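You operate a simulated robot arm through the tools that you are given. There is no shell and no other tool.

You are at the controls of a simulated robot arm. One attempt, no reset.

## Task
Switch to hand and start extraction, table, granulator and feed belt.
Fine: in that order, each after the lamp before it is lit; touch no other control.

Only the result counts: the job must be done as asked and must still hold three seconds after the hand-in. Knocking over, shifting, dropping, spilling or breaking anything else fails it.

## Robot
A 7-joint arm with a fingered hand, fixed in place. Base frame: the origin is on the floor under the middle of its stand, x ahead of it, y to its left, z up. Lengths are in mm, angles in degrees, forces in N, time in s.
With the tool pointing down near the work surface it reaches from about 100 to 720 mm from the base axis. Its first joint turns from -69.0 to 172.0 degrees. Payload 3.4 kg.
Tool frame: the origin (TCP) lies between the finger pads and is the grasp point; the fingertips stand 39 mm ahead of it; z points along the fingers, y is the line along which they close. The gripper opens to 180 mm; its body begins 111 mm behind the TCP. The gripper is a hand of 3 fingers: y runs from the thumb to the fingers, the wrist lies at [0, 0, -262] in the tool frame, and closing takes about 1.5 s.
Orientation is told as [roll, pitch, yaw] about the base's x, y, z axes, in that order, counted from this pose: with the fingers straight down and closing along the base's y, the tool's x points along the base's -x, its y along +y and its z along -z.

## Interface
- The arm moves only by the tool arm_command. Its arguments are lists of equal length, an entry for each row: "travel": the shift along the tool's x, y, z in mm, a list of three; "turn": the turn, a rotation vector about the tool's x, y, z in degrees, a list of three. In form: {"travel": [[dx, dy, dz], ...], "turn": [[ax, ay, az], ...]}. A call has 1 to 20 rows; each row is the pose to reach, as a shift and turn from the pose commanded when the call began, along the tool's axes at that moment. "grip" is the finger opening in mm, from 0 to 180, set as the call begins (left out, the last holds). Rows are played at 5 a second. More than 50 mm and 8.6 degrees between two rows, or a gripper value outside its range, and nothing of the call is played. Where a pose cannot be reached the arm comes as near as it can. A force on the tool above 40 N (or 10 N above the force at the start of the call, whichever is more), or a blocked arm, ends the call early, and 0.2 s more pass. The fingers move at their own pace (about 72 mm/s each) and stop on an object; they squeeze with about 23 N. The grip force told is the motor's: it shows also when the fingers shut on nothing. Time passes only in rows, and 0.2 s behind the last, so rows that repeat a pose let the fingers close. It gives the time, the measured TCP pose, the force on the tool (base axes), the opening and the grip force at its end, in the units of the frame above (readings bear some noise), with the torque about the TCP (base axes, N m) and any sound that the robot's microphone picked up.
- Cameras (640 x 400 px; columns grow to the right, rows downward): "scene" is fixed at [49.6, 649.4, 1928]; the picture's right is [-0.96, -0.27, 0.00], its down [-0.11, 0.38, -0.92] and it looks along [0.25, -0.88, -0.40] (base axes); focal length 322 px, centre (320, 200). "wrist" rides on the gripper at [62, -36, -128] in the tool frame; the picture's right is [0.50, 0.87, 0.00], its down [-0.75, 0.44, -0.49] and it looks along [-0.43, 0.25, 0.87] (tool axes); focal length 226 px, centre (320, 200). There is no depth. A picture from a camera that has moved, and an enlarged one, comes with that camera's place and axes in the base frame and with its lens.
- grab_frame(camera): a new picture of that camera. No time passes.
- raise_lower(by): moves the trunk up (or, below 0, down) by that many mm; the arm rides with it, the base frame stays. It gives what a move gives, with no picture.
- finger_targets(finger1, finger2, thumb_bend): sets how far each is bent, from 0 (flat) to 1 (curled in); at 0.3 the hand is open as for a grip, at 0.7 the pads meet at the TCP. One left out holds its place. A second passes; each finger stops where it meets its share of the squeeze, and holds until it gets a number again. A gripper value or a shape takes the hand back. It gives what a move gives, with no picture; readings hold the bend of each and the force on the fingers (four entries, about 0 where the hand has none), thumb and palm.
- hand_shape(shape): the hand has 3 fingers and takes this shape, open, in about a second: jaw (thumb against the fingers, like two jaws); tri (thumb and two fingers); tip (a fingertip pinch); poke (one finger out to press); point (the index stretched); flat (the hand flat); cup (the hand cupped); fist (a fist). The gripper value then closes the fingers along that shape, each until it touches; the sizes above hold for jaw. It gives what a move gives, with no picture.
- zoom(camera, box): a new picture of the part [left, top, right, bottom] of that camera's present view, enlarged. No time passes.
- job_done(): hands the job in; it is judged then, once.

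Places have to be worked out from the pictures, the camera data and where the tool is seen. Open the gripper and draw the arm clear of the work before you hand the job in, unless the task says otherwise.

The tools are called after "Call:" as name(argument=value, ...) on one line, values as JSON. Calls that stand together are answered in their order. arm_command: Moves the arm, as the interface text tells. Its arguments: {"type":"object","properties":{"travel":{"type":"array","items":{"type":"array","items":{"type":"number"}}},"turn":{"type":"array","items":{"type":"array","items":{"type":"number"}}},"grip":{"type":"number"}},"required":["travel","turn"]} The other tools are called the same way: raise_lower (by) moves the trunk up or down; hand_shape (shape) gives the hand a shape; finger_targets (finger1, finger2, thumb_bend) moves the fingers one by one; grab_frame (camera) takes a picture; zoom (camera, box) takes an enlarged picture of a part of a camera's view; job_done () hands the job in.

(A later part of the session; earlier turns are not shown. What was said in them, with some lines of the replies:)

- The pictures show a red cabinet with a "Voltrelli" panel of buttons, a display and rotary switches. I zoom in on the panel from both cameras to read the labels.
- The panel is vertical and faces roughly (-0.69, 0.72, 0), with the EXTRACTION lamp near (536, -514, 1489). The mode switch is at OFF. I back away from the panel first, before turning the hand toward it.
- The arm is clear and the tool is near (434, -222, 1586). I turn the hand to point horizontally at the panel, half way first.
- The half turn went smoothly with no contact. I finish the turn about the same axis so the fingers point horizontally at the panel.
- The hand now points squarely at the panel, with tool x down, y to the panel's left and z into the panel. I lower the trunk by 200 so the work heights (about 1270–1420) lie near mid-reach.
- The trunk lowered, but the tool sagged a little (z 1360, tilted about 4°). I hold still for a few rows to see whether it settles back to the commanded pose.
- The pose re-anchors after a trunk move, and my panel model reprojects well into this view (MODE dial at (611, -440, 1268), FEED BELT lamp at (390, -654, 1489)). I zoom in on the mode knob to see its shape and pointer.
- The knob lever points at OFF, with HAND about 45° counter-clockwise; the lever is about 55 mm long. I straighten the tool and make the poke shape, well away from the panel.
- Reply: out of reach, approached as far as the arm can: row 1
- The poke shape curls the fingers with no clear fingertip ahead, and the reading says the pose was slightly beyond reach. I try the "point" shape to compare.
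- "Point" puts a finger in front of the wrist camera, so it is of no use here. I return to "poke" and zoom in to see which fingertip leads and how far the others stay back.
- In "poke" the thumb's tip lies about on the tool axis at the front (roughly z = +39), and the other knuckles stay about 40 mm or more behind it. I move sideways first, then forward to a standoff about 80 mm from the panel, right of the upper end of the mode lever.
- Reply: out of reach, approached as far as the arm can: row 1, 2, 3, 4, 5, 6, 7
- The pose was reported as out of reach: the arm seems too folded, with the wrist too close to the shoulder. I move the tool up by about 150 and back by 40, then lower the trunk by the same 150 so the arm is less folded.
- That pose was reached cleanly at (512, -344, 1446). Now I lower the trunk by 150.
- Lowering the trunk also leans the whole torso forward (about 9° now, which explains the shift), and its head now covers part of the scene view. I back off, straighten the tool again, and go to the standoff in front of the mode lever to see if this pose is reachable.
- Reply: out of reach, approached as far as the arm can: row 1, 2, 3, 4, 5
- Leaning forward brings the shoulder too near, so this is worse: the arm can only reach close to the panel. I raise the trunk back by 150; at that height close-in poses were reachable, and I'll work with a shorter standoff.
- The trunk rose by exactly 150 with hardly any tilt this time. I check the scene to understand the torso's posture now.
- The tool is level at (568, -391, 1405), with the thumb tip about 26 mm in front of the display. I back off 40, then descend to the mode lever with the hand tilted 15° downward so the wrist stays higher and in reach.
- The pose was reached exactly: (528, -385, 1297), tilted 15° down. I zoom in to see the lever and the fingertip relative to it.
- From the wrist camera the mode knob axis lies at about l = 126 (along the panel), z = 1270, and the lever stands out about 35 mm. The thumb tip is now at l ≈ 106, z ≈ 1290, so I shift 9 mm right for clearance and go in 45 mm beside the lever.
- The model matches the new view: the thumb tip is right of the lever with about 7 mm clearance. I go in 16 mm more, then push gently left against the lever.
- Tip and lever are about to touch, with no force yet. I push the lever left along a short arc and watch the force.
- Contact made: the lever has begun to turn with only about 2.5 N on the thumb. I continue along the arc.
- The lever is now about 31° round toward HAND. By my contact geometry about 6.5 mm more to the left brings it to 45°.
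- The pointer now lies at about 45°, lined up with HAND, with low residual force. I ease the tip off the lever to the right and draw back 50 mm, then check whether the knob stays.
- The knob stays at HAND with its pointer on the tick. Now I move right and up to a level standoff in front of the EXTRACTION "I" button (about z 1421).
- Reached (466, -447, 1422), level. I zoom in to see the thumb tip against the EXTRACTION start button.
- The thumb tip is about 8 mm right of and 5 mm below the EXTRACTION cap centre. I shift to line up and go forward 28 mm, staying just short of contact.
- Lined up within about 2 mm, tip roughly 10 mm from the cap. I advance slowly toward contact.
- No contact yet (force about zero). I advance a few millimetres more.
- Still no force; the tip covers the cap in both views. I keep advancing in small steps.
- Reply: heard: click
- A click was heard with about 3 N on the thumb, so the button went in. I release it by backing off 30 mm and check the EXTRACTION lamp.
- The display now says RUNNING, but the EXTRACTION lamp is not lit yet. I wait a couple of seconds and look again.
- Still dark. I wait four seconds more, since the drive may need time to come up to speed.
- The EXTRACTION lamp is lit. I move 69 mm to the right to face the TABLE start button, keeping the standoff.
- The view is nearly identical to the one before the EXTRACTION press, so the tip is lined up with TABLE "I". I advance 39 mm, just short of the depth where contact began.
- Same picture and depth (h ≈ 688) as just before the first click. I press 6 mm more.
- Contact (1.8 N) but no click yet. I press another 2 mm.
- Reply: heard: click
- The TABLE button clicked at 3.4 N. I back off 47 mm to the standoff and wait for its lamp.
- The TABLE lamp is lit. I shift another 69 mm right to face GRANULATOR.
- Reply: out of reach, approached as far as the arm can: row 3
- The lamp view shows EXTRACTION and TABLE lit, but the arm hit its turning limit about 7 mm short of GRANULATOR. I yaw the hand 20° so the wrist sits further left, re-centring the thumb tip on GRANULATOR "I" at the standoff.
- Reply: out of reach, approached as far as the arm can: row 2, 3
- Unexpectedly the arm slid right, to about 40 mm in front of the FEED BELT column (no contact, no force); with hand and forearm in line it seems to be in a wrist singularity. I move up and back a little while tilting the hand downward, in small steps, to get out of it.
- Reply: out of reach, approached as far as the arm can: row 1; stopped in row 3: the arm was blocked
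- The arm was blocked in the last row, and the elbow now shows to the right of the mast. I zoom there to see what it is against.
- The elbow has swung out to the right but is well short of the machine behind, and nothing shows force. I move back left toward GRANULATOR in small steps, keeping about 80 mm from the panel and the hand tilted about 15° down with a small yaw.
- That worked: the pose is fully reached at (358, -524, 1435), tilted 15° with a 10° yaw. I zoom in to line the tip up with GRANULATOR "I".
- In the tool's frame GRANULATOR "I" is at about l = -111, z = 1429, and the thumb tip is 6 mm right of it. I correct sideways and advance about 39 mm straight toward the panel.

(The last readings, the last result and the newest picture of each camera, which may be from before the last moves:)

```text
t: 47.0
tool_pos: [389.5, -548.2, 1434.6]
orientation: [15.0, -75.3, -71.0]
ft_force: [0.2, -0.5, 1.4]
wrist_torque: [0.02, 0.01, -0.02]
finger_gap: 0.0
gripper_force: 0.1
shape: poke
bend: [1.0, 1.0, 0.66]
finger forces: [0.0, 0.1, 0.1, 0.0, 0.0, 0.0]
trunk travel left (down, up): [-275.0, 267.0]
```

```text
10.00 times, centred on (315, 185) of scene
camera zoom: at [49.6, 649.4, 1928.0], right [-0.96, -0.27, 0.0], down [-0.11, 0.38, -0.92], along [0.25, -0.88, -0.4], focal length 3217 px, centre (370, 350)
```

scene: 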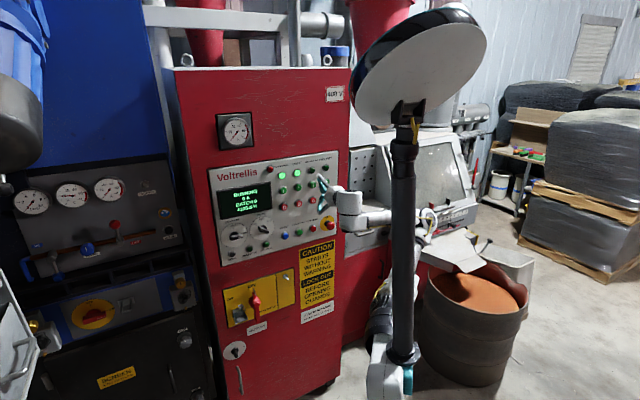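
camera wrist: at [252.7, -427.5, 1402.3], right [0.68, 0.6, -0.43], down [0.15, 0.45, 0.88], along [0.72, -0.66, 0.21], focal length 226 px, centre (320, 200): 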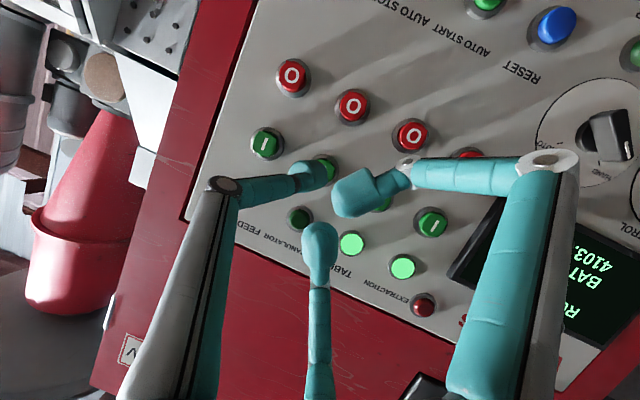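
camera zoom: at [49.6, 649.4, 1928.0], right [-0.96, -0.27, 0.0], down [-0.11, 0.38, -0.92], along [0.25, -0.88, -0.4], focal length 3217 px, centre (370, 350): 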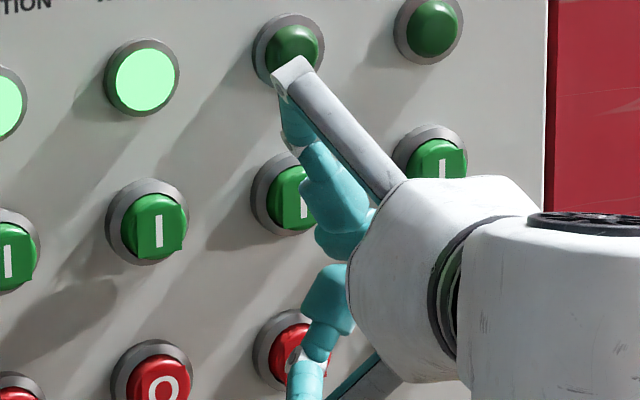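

The tip is now centred on GRANULATOR (l = -111, z = 1427), with about 28 mm to go. I advance 22 mm.

Call:
arm_command(travel=[[-2.5, 2.0, 10.5], [-4.1, 3.3, 17.2], [-5.0, 4.0, 21.1]], turn=[[0, 0, 0], [0, 0, 0], [0, 0, 0]])

Call:
zoom(camera="wrist", box=[220, 100, 460, 250])

Call:
zoom(camera="scene", box=[285, 165, 345, 205])

```text
t: 47.8
tool_pos: [404.9, -561.6, 1436.3]
orientation: [14.9, -75.2, -70.9]
ft_force: [-0.2, -1.3, -0.2]
wrist_torque: [0.01, -0.01, -0.01]
finger_gap: 0.0
gripper_force: 0.0
shape: poke
bend: [1.0, 1.0, 0.66]
finger forces: [0.1, 0.1, 0.0, 0.1, 0.0, 0.0]
trunk travel left (down, up): [-275.0, 267.0]
```

```text
2.67 times, centred on (340, 175) of wrist
camera zoom: at [299.7, -464.6, 1404.0], right [0.68, 0.6, -0.43], down [0.16, 0.45, 0.88], along [0.72, -0.66, 0.22], focal length 603 px, centre (267, 267)
```

zoom: 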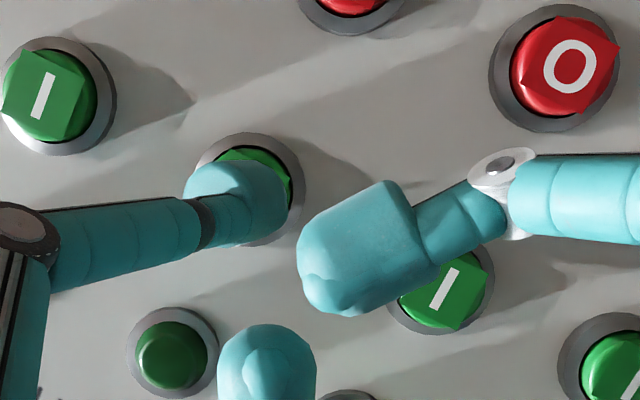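

```text
10.00 times, centred on (315, 185) of scene
camera zoom: at [49.6, 649.4, 1928.0], right [-0.96, -0.27, 0.0], down [-0.11, 0.38, -0.92], along [0.25, -0.88, -0.4], focal length 3217 px, centre (370, 350)
```

zoom: 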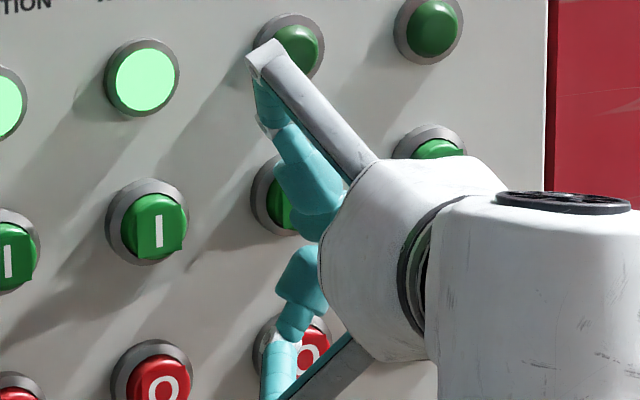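

Nicely centred, about 8 mm from contact. I advance 8 mm slowly.

Call:
arm_command(travel=[[-0.7, 0.5, 2.9], [-1.4, 1.1, 5.7], [-1.8, 1.4, 7.7]], turn=[[0, 0, 0], [0, 0, 0], [0, 0, 0]])

```text
t: 48.6
tool_pos: [411.0, -567.6, 1436.5]
orientation: [14.9, -75.4, -71.1]
ft_force: [0.5, -0.5, -0.2]
wrist_torque: [0.01, 0.03, 0.01]
finger_gap: 0.0
gripper_force: 0.0
shape: poke
bend: [1.0, 1.0, 0.66]
finger forces: [0.1, 0.0, 0.1, 0.0, 0.0, 0.0]
trunk travel left (down, up): [-275.0, 267.0]
```

No contact yet. I continue 5 mm in small steps.

Call:
arm_command(travel=[[-0.4, 0.3, 1.7], [-0.8, 0.6, 3.3], [-1.1, 0.9, 4.8]], turn=[[0, 0, 0], [0, 0, 0], [0, 0, 0]])

Call:
zoom(camera="wrist", box=[220, 100, 460, 250])

```text
t: 49.4
tool_pos: [413.9, -570.4, 1436.5]
orientation: [14.8, -75.4, -71.0]
ft_force: [-0.8, 2.7, 1.1]
wrist_torque: [0.0, 0.03, -0.03]
finger_gap: 0.1
gripper_force: 0.0
shape: poke
bend: [1.0, 1.0, 0.66]
finger forces: [0.0, 0.0, 0.1, 0.0, 2.6, 0.1]
trunk travel left (down, up): [-275.0, 267.0]
heard: click
```

```text
2.67 times, centred on (340, 175) of wrist
camera zoom: at [307.9, -473.3, 1404.1], right [0.68, 0.59, -0.43], down [0.15, 0.45, 0.88], along [0.72, -0.66, 0.22], focal length 603 px, centre (267, 267)
```

zoom: 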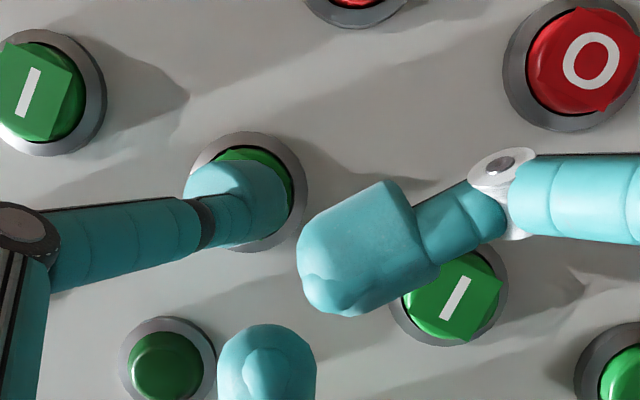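

GRANULATOR clicked at 2.6 N. I draw straight back 45 mm and wait for its lamp.

Call:
arm_command(travel=[[3.4, -2.7, -14.4], [6.9, -5.4, -28.7], [10.3, -8.1, -43], [10.3, -8.1, -43], [10.3, -8.1, -43], [10.3, -8.1, -43], [10.3, -8.1, -43], [10.3, -8.1, -43], [10.3, -8.1, -43], [10.3, -8.1, -43], [10.3, -8.1, -43], [10.3, -8.1, -43], [10.3, -8.1, -43], [10.3, -8.1, -43], [10.3, -8.1, -43], [10.3, -8.1, -43], [10.3, -8.1, -43], [10.3, -8.1, -43], [10.3, -8.1, -43], [10.3, -8.1, -43]], turn=[[0, 0, 0], [0, 0, 0], [0, 0, 0], [0, 0, 0], [0, 0, 0], [0, 0, 0], [0, 0, 0], [0, 0, 0], [0, 0, 0], [0, 0, 0], [0, 0, 0], [0, 0, 0], [0, 0, 0], [0, 0, 0], [0, 0, 0], [0, 0, 0], [0, 0, 0], [0, 0, 0], [0, 0, 0], [0, 0, 0]])

Call:
zoom(camera="scene", box=[210, 150, 345, 240])

Call:
grab_frame(camera="wrist")

```text
t: 53.6
tool_pos: [383.4, -539.4, 1436.5]
orientation: [14.9, -75.4, -70.9]
ft_force: [-0.7, -0.2, -0.4]
wrist_torque: [0.0, -0.01, -0.01]
finger_gap: 0.1
gripper_force: 0.2
shape: poke
bend: [1.0, 1.0, 0.66]
finger forces: [0.0, 0.1, 0.0, 0.0, 0.1, 0.1]
trunk travel left (down, up): [-275.0, 267.0]
```

```text
4.44 times, centred on (278, 195) of scene
camera zoom: at [49.6, 649.4, 1928.0], right [-0.96, -0.27, 0.0], down [-0.11, 0.38, -0.92], along [0.25, -0.88, -0.4], focal length 1430 px, centre (509, 222)
```

zoom: 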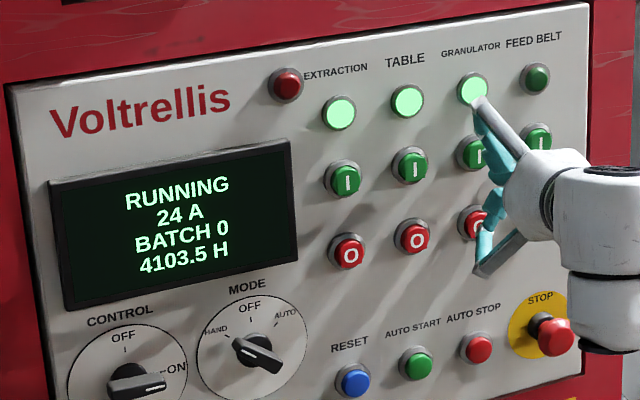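

```text
taken
camera wrist: at [278.0, -441.8, 1403.1], right [0.68, 0.6, -0.43], down [0.16, 0.45, 0.88], along [0.72, -0.66, 0.22], focal length 226 px, centre (320, 200)
```

wrist: 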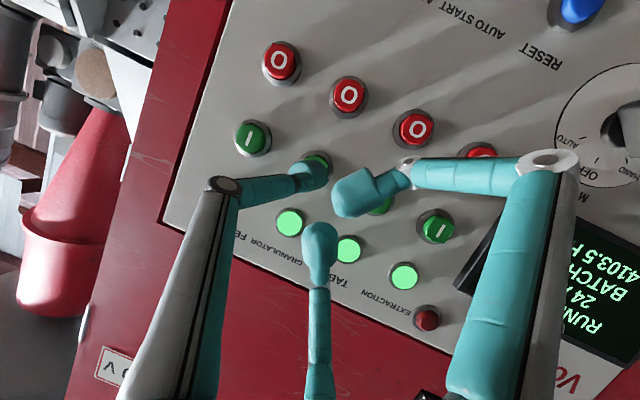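

The GRANULATOR lamp is lit and the display shows 24 A. I back off 25 mm and move right toward FEED BELT in small steps, yawing the hand 6° more so the wrist stays within the arm's turning range.

Call:
arm_command(travel=[[2.9, -2.3, -12], [5.7, -4.5, -23.9], [4.2, -17.8, -21.7], [2.8, -31.2, -19.6], [1.3, -44.5, -17.4], [-0.1, -57.9, -15.3], [-1.6, -71.2, -13.1]], turn=[[0, 0, 0], [0, 0, 0], [1.2, -0.1, 0.3], [2.3, -0.2, 0.6], [3.5, -0.2, 0.9], [4.6, -0.3, 1.2], [5.8, -0.4, 1.5]])

Call:
zoom(camera="wrist", box=[160, 90, 400, 240])

Call:
grab_frame(camera="scene")

```text
t: 55.2
tool_pos: [315.7, -570.3, 1436.5]
orientation: [15.0, -75.3, -77.0]
ft_force: [0.5, 0.2, -0.4]
wrist_torque: [-0.03, 0.0, 0.01]
finger_gap: 0.2
gripper_force: 0.1
shape: poke
bend: [1.0, 1.0, 0.66]
finger forces: [0.0, 0.0, 0.1, 0.1, 0.0, 0.0]
trunk travel left (down, up): [-275.0, 267.0]
```

```text
2.67 times, centred on (280, 165) of wrist
camera zoom: at [220.8, -461.1, 1404.0], right [0.74, 0.52, -0.43], down [0.2, 0.43, 0.88], along [0.64, -0.74, 0.22], focal length 603 px, centre (427, 293)
```

zoom: 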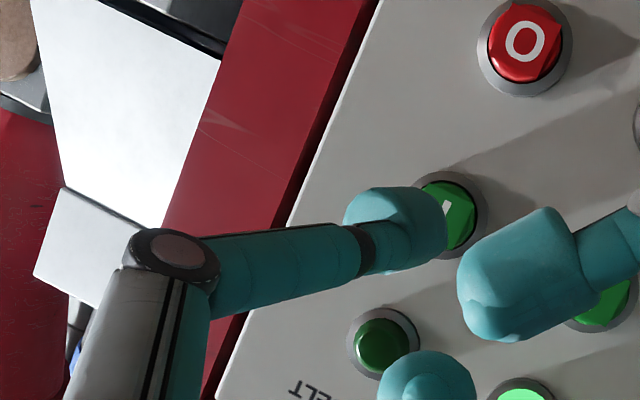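

```text
taken
```

scene: 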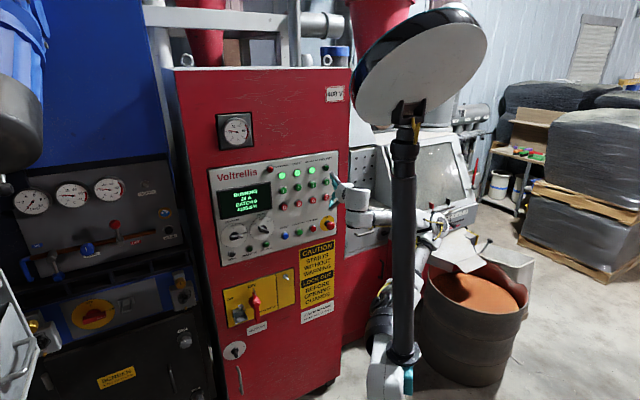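

Reached without trouble; the FEED BELT button is at l ≈ -180, z ≈ 1430 and the tip at l ≈ -182, z ≈ 1429. I advance 50 mm straight in, correcting 1.6 mm left.

Call:
arm_command(travel=[[-3.5, 6.0, 15.3], [-7.1, 10.8, 30.8], [-10.7, 15.6, 46.3]], turn=[[0, 0, 0], [0, 0, 0], [0, 0, 0]])

Call:
zoom(camera="wrist", box=[220, 100, 460, 250])

Call:
zoom(camera="scene", box=[295, 160, 355, 200])

```text
t: 56.0
tool_pos: [353.9, -604.4, 1435.3]
orientation: [14.7, -75.4, -76.9]
ft_force: [0.7, 0.1, -0.5]
wrist_torque: [-0.01, 0.01, -0.05]
finger_gap: 0.0
gripper_force: 0.1
shape: poke
bend: [1.0, 1.0, 0.66]
finger forces: [0.0, 0.1, 0.0, 0.1, 0.0, 0.1]
trunk travel left (down, up): [-275.0, 267.0]
```

```text
2.67 times, centred on (340, 175) of wrist
camera zoom: at [258.7, -496.5, 1404.4], right [0.74, 0.52, -0.43], down [0.2, 0.43, 0.88], along [0.64, -0.73, 0.22], focal length 603 px, centre (267, 267)
```

zoom: 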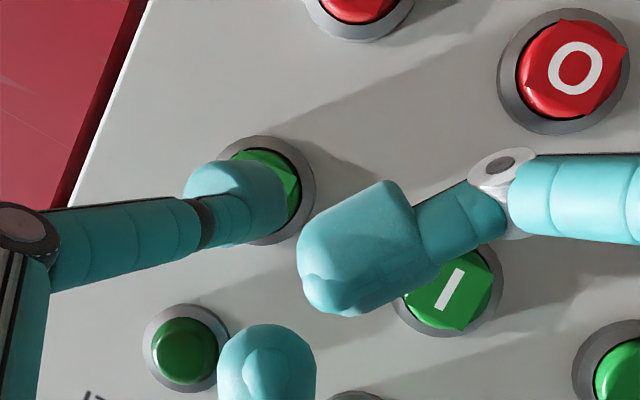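

```text
10.00 times, centred on (325, 180) of scene
camera zoom: at [49.6, 649.4, 1928.0], right [-0.96, -0.27, 0.0], down [-0.11, 0.38, -0.92], along [0.25, -0.88, -0.4], focal length 3217 px, centre (270, 400)
```

zoom: 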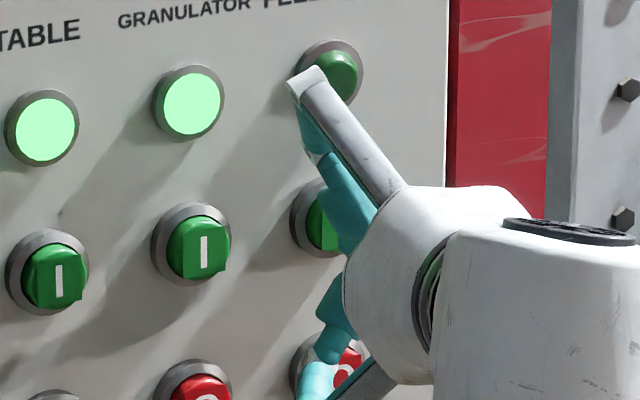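

Well centred; the ball centre is at h ≈ 705, about 14 mm from contact. I advance 14 mm slowly.

Call:
arm_command(travel=[[-1.3, 1.7, 5.6], [-2.4, 3.1, 10.3], [-3.0, 3.9, 13.1]], turn=[[0, 0, 0], [0, 0, 0], [0, 0, 0]])

Call:
zoom(camera="wrist", box=[220, 100, 460, 250])

Call:
zoom(camera="scene", box=[295, 160, 355, 200])

```text
t: 56.8
tool_pos: [363.2, -613.9, 1436.7]
orientation: [15.0, -75.3, -77.1]
ft_force: [-0.2, -0.2, -0.5]
wrist_torque: [0.0, -0.06, -0.01]
finger_gap: 0.0
gripper_force: 0.1
shape: poke
bend: [1.0, 1.0, 0.66]
finger forces: [0.0, 0.1, 0.0, 0.0, 0.0, 0.0]
trunk travel left (down, up): [-275.0, 267.0]
```

```text
2.67 times, centred on (340, 175) of wrist
camera zoom: at [267.4, -505.5, 1404.2], right [0.74, 0.52, -0.43], down [0.2, 0.43, 0.88], along [0.64, -0.73, 0.22], focal length 603 px, centre (267, 267)
```

zoom: 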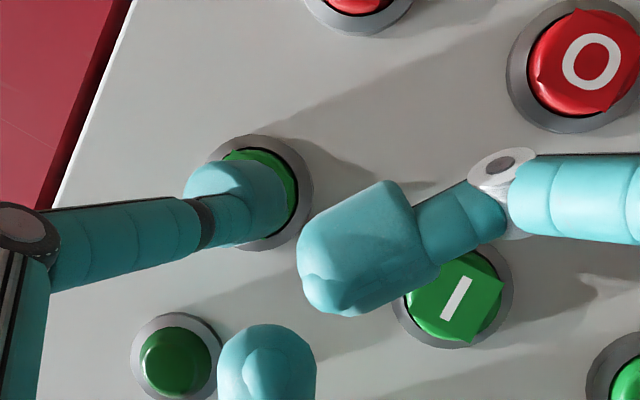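

```text
10.00 times, centred on (325, 180) of scene
camera zoom: at [49.6, 649.4, 1928.0], right [-0.96, -0.27, 0.0], down [-0.11, 0.38, -0.92], along [0.25, -0.88, -0.4], focal length 3217 px, centre (270, 400)
```

zoom: 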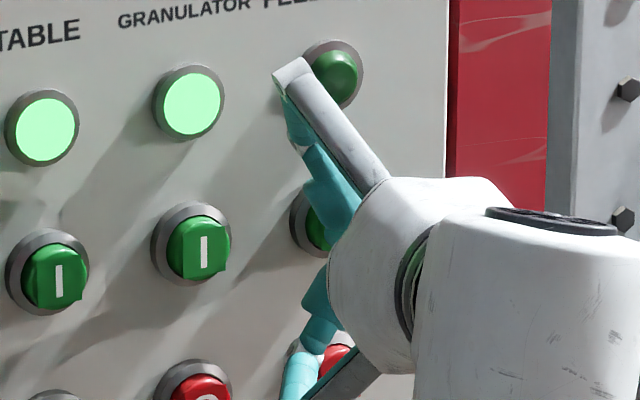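

Centred and about to touch. I press forward 5 mm in small steps.

Call:
arm_command(travel=[[-0.4, 0.6, 1.9], [-0.8, 1.0, 3.3], [-1.1, 1.4, 4.7]], turn=[[0, 0, 0], [0, 0, 0], [0, 0, 0]])

```text
t: 57.6
tool_pos: [363.4, -617.4, 1436.6]
orientation: [15.1, -75.5, -77.2]
ft_force: [-0.3, -0.5, 1.1]
wrist_torque: [-0.05, 0.0, -0.01]
finger_gap: 0.0
gripper_force: 0.1
shape: poke
bend: [1.0, 1.0, 0.66]
finger forces: [0.0, 0.0, 0.1, 0.1, 0.7, 0.0]
trunk travel left (down, up): [-275.0, 267.0]
```

First touch (0.7 N). I press 3 mm more.

Call:
arm_command(travel=[[-0.3, 0.4, 1.4], [-0.7, 0.8, 2.8]], turn=[[0, 0, 0], [0, 0, 0]])

```text
t: 58.2
tool_pos: [366.1, -618.6, 1436.6]
orientation: [15.1, -75.4, -77.2]
ft_force: [-1.9, 1.5, -0.2]
wrist_torque: [0.03, 0.0, -0.03]
finger_gap: 0.0
gripper_force: 0.1
shape: poke
bend: [1.0, 1.0, 0.66]
finger forces: [0.0, 0.0, 0.0, 0.0, 2.3, 0.0]
trunk travel left (down, up): [-275.0, 267.0]
```

The force rises to 2.3 N but there is no click yet. I press 1.5 mm more.

Call:
arm_command(travel=[[-0.2, 0.2, 0.8], [-0.3, 0.4, 1.5]], turn=[[0, 0, 0], [0, 0, 0]])

```text
t: 58.8
tool_pos: [368.3, -620.7, 1436.0]
orientation: [14.9, -75.5, -77.1]
ft_force: [-2.8, 3.2, -1.1]
wrist_torque: [0.04, 0.03, -0.04]
finger_gap: 0.0
gripper_force: 0.0
shape: poke
bend: [1.0, 1.0, 0.66]
finger forces: [0.0, 0.0, 0.0, 0.1, 3.6, 0.1]
trunk travel left (down, up): [-275.0, 267.0]
heard: click
```

FEED BELT clicked at 3.6 N. I back straight off 50 mm and wait for its lamp.

Call:
arm_command(travel=[[3.6, -4.7, -15.6], [7.3, -9.4, -31.1], [10.9, -14.1, -46.7], [10.9, -14.1, -46.7], [10.9, -14.1, -46.7], [10.9, -14.1, -46.7], [10.9, -14.1, -46.7], [10.9, -14.1, -46.7], [10.9, -14.1, -46.7], [10.9, -14.1, -46.7], [10.9, -14.1, -46.7], [10.9, -14.1, -46.7], [10.9, -14.1, -46.7], [10.9, -14.1, -46.7], [10.9, -14.1, -46.7], [10.9, -14.1, -46.7], [10.9, -14.1, -46.7], [10.9, -14.1, -46.7], [10.9, -14.1, -46.7], [10.9, -14.1, -46.7]], turn=[[0, 0, 0], [0, 0, 0], [0, 0, 0], [0, 0, 0], [0, 0, 0], [0, 0, 0], [0, 0, 0], [0, 0, 0], [0, 0, 0], [0, 0, 0], [0, 0, 0], [0, 0, 0], [0, 0, 0], [0, 0, 0], [0, 0, 0], [0, 0, 0], [0, 0, 0], [0, 0, 0], [0, 0, 0], [0, 0, 0]])

Call:
zoom(camera="scene", box=[210, 150, 345, 240])

Call:
grab_frame(camera="wrist")

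```text
t: 63.0
tool_pos: [334.6, -585.0, 1434.6]
orientation: [15.0, -75.4, -77.1]
ft_force: [0.4, 0.7, 0.4]
wrist_torque: [0.01, 0.02, 0.0]
finger_gap: 0.0
gripper_force: 0.3
shape: poke
bend: [1.0, 1.0, 0.66]
finger forces: [0.0, 0.1, 0.0, 0.0, 0.0, 0.0]
trunk travel left (down, up): [-275.0, 267.0]
```

```text
4.44 times, centred on (278, 195) of scene
camera zoom: at [49.6, 649.4, 1928.0], right [-0.96, -0.27, 0.0], down [-0.11, 0.38, -0.92], along [0.25, -0.88, -0.4], focal length 1430 px, centre (509, 222)
```

zoom: 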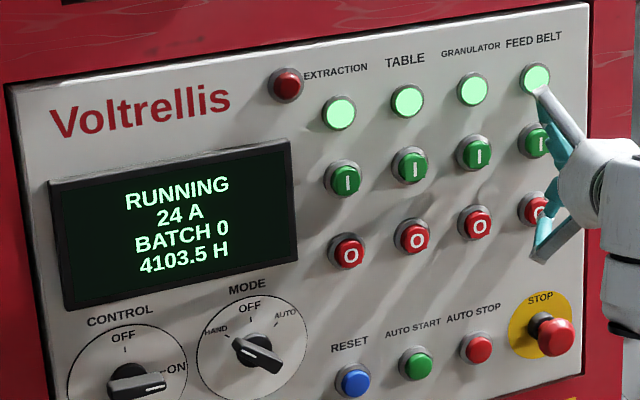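

```text
taken
camera wrist: at [239.1, -477.2, 1402.3], right [0.74, 0.52, -0.43], down [0.2, 0.43, 0.88], along [0.64, -0.73, 0.22], focal length 226 px, centre (320, 200)
```

wrist: 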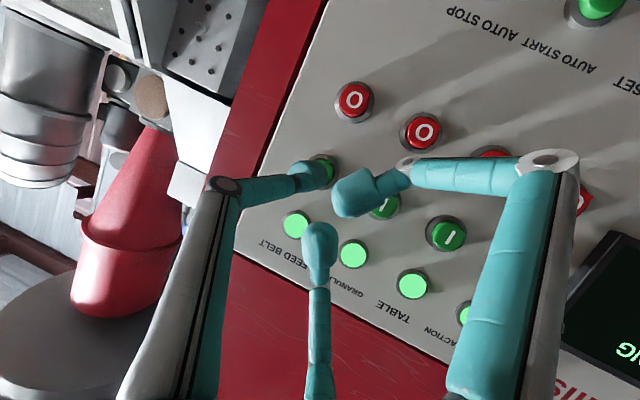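

All four lamps are lit, the display says RUNNING and the mode knob is at HAND. Now I draw the arm away, retracing the safe path back and to the left.

Call:
arm_command(travel=[[2.7, -3.5, -11.7], [5.4, -7.1, -23.4], [7.1, 5.1, -26.7], [8.8, 17.4, -30], [10.4, 29.6, -33.3], [12.1, 41.9, -36.6], [13.8, 54.1, -39.9]], turn=[[0, 0, 0], [0, 0, 0], [-1.2, 0.1, -0.3], [-2.3, 0.2, -0.6], [-3.5, 0.2, -0.9], [-4.6, 0.3, -1.2], [-5.8, 0.4, -1.5]])

Call:
grab_frame(camera="scene")

```text
t: 64.6
tool_pos: [363.2, -520.6, 1434.8]
orientation: [14.7, -75.3, -70.8]
ft_force: [-1.6, -0.3, 0.5]
wrist_torque: [0.03, -0.03, -0.01]
finger_gap: 0.0
gripper_force: 0.0
shape: poke
bend: [1.0, 1.0, 0.66]
finger forces: [0.0, 0.0, 0.1, 0.0, 0.0, 0.0]
trunk travel left (down, up): [-275.0, 267.0]
```

```text
taken
```

scene: 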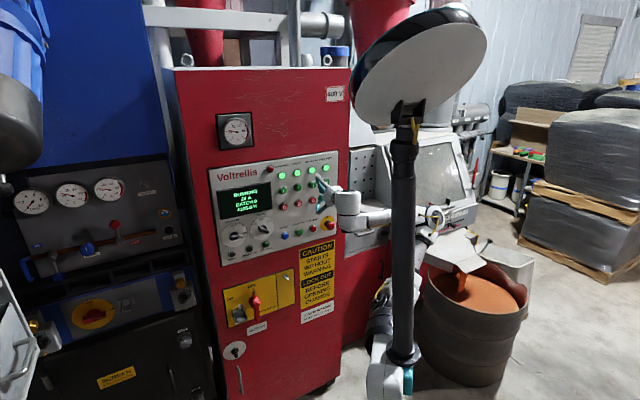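

Everything stays lit and nothing has moved. I carry on drawing the hand up, left and further away from the panel.

Call:
arm_command(travel=[[-4.6, 17, -7.9], [-9.2, 34.1, -15.7], [-13.8, 51.2, -23.6], [-18.4, 68.2, -31.4], [-22.9, 85.3, -39.3], [-27.5, 102.3, -47.1], [-32.1, 119.4, -55], [-36.7, 136.4, -62.8]], turn=[[0, 0, 0], [0, 0, 0], [0, 0, 0], [0, 0, 0], [0, 0, 0], [0, 0, 0], [0, 0, 0], [0, 0, 0]])

Call:
grab_frame(camera="scene")

```text
t: 66.4
tool_pos: [447.8, -402.4, 1496.5]
orientation: [14.6, -75.4, -70.8]
ft_force: [0.5, 0.8, -0.5]
wrist_torque: [-0.02, -0.02, -0.07]
finger_gap: 0.0
gripper_force: 0.1
shape: poke
bend: [1.0, 1.0, 0.66]
finger forces: [0.0, 0.0, 0.0, 0.0, 0.0, 0.0]
trunk travel left (down, up): [-275.0, 267.0]
```

```text
taken
```

scene: 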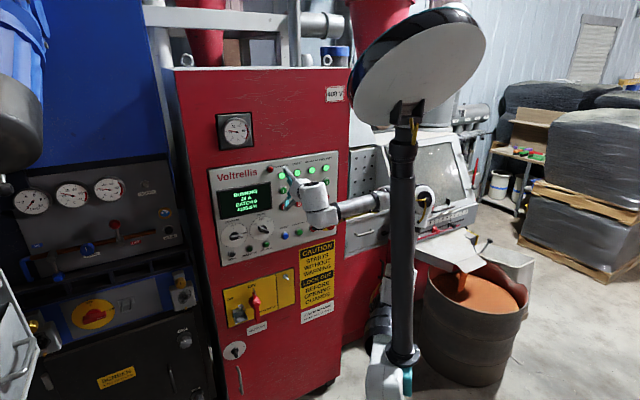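

The hand is 140 mm from the panel plane. I raise it 90 and draw it back 70 more before opening the hand.

Call:
arm_command(travel=[[-18, -1.7, -22], [-36, -3.4, -44], [-53, -5, -66], [-71, -6.8, -89]], turn=[[0, 0, 0], [0, 0, 0], [0, 0, 0], [0, 0, 0]])

Call:
grab_frame(camera="scene")

```text
t: 67.4
tool_pos: [398.0, -353.0, 1586.3]
orientation: [14.8, -75.3, -70.9]
ft_force: [0.2, -1.0, 0.6]
wrist_torque: [-0.01, 0.03, -0.03]
finger_gap: 0.0
gripper_force: 0.1
shape: poke
bend: [1.0, 1.0, 0.66]
finger forces: [0.1, 0.1, 0.1, 0.0, 0.0, 0.0]
trunk travel left (down, up): [-275.0, 267.0]
```

```text
taken
```

scene: 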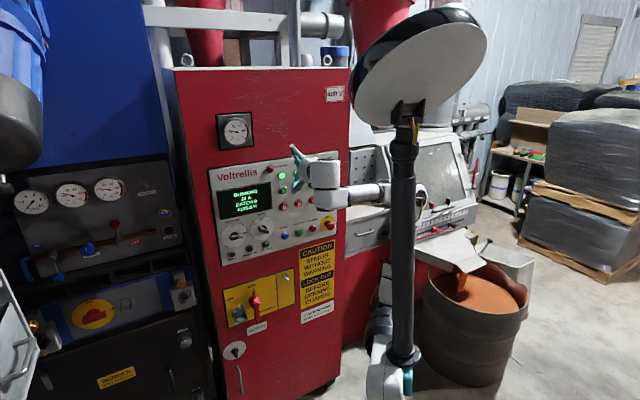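

The hand is now about 210 mm clear of the panel. I open it with the jaw shape and check the panel one last time.

Call:
hand_shape(shape="jaw")

Call:
zoom(camera="scene", box=[205, 150, 345, 260])

Call:
grab_frame(camera="wrist")

```text
t: 68.3
tool_pos: [397.8, -355.1, 1585.4]
orientation: [14.9, -75.3, -70.9]
ft_force: [-0.2, -0.7, -0.1]
wrist_torque: [-0.02, -0.02, 0.03]
finger_gap: 180.0
gripper_force: 0.0
shape: jaw
bend: [0.3, 0.3, 0.3]
finger forces: [0.1, 0.0, 0.0, 0.0, 0.1, 0.0]
trunk travel left (down, up): [-275.0, 267.0]
```

```text
3.64 times, centred on (275, 205) of scene
camera zoom: at [49.6, 649.4, 1928.0], right [-0.96, -0.27, 0.0], down [-0.11, 0.38, -0.92], along [0.25, -0.88, -0.4], focal length 1170 px, centre (484, 182)
```

zoom: 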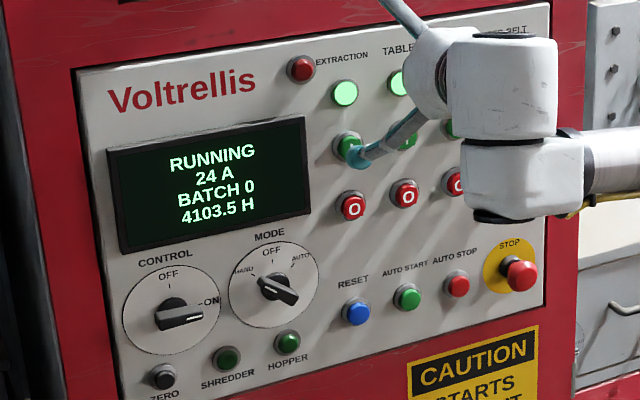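

```text
taken
camera wrist: at [292.7, -257.7, 1553.6], right [0.68, 0.6, -0.43], down [0.16, 0.45, 0.88], along [0.72, -0.66, 0.22], focal length 226 px, centre (320, 200)
```

wrist: 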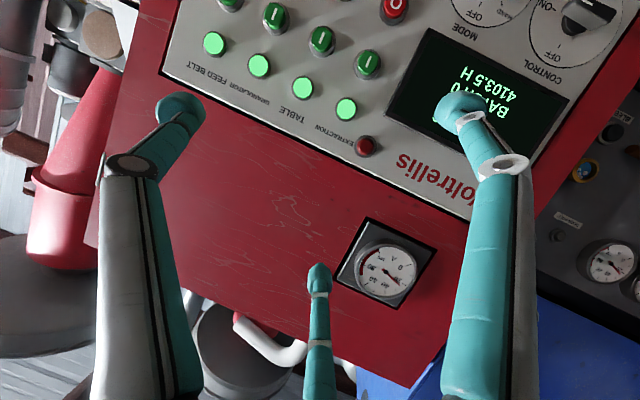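

The mode knob is at HAND, all four lamps (EXTRACTION, TABLE, GRANULATOR, FEED BELT) are lit, and the display says RUNNING at 24 A. The hand is open and clear of the panel, so I hand the job in.

Call:
job_done()

```text
The job is handed in.
```

The machine is running in hand mode. I started extraction, table, granulator and feed belt in that order, and pressed each button only after the lamp before it was lit.

At hand-in all four lamps were lit and the display read RUNNING at 24 A. I touched no other control on the panel.

During the move from table to granulator the arm hit its reach limit. It slid right to about 40 mm in front of the feed belt buttons without touching anything. Working free of that, the motion was then stopped once as "blocked". The tool showed no force, and I saw nothing moved in the pictures. I never established what blocked it.

The hand is open and was about 210 mm clear of the panel when I handed in.
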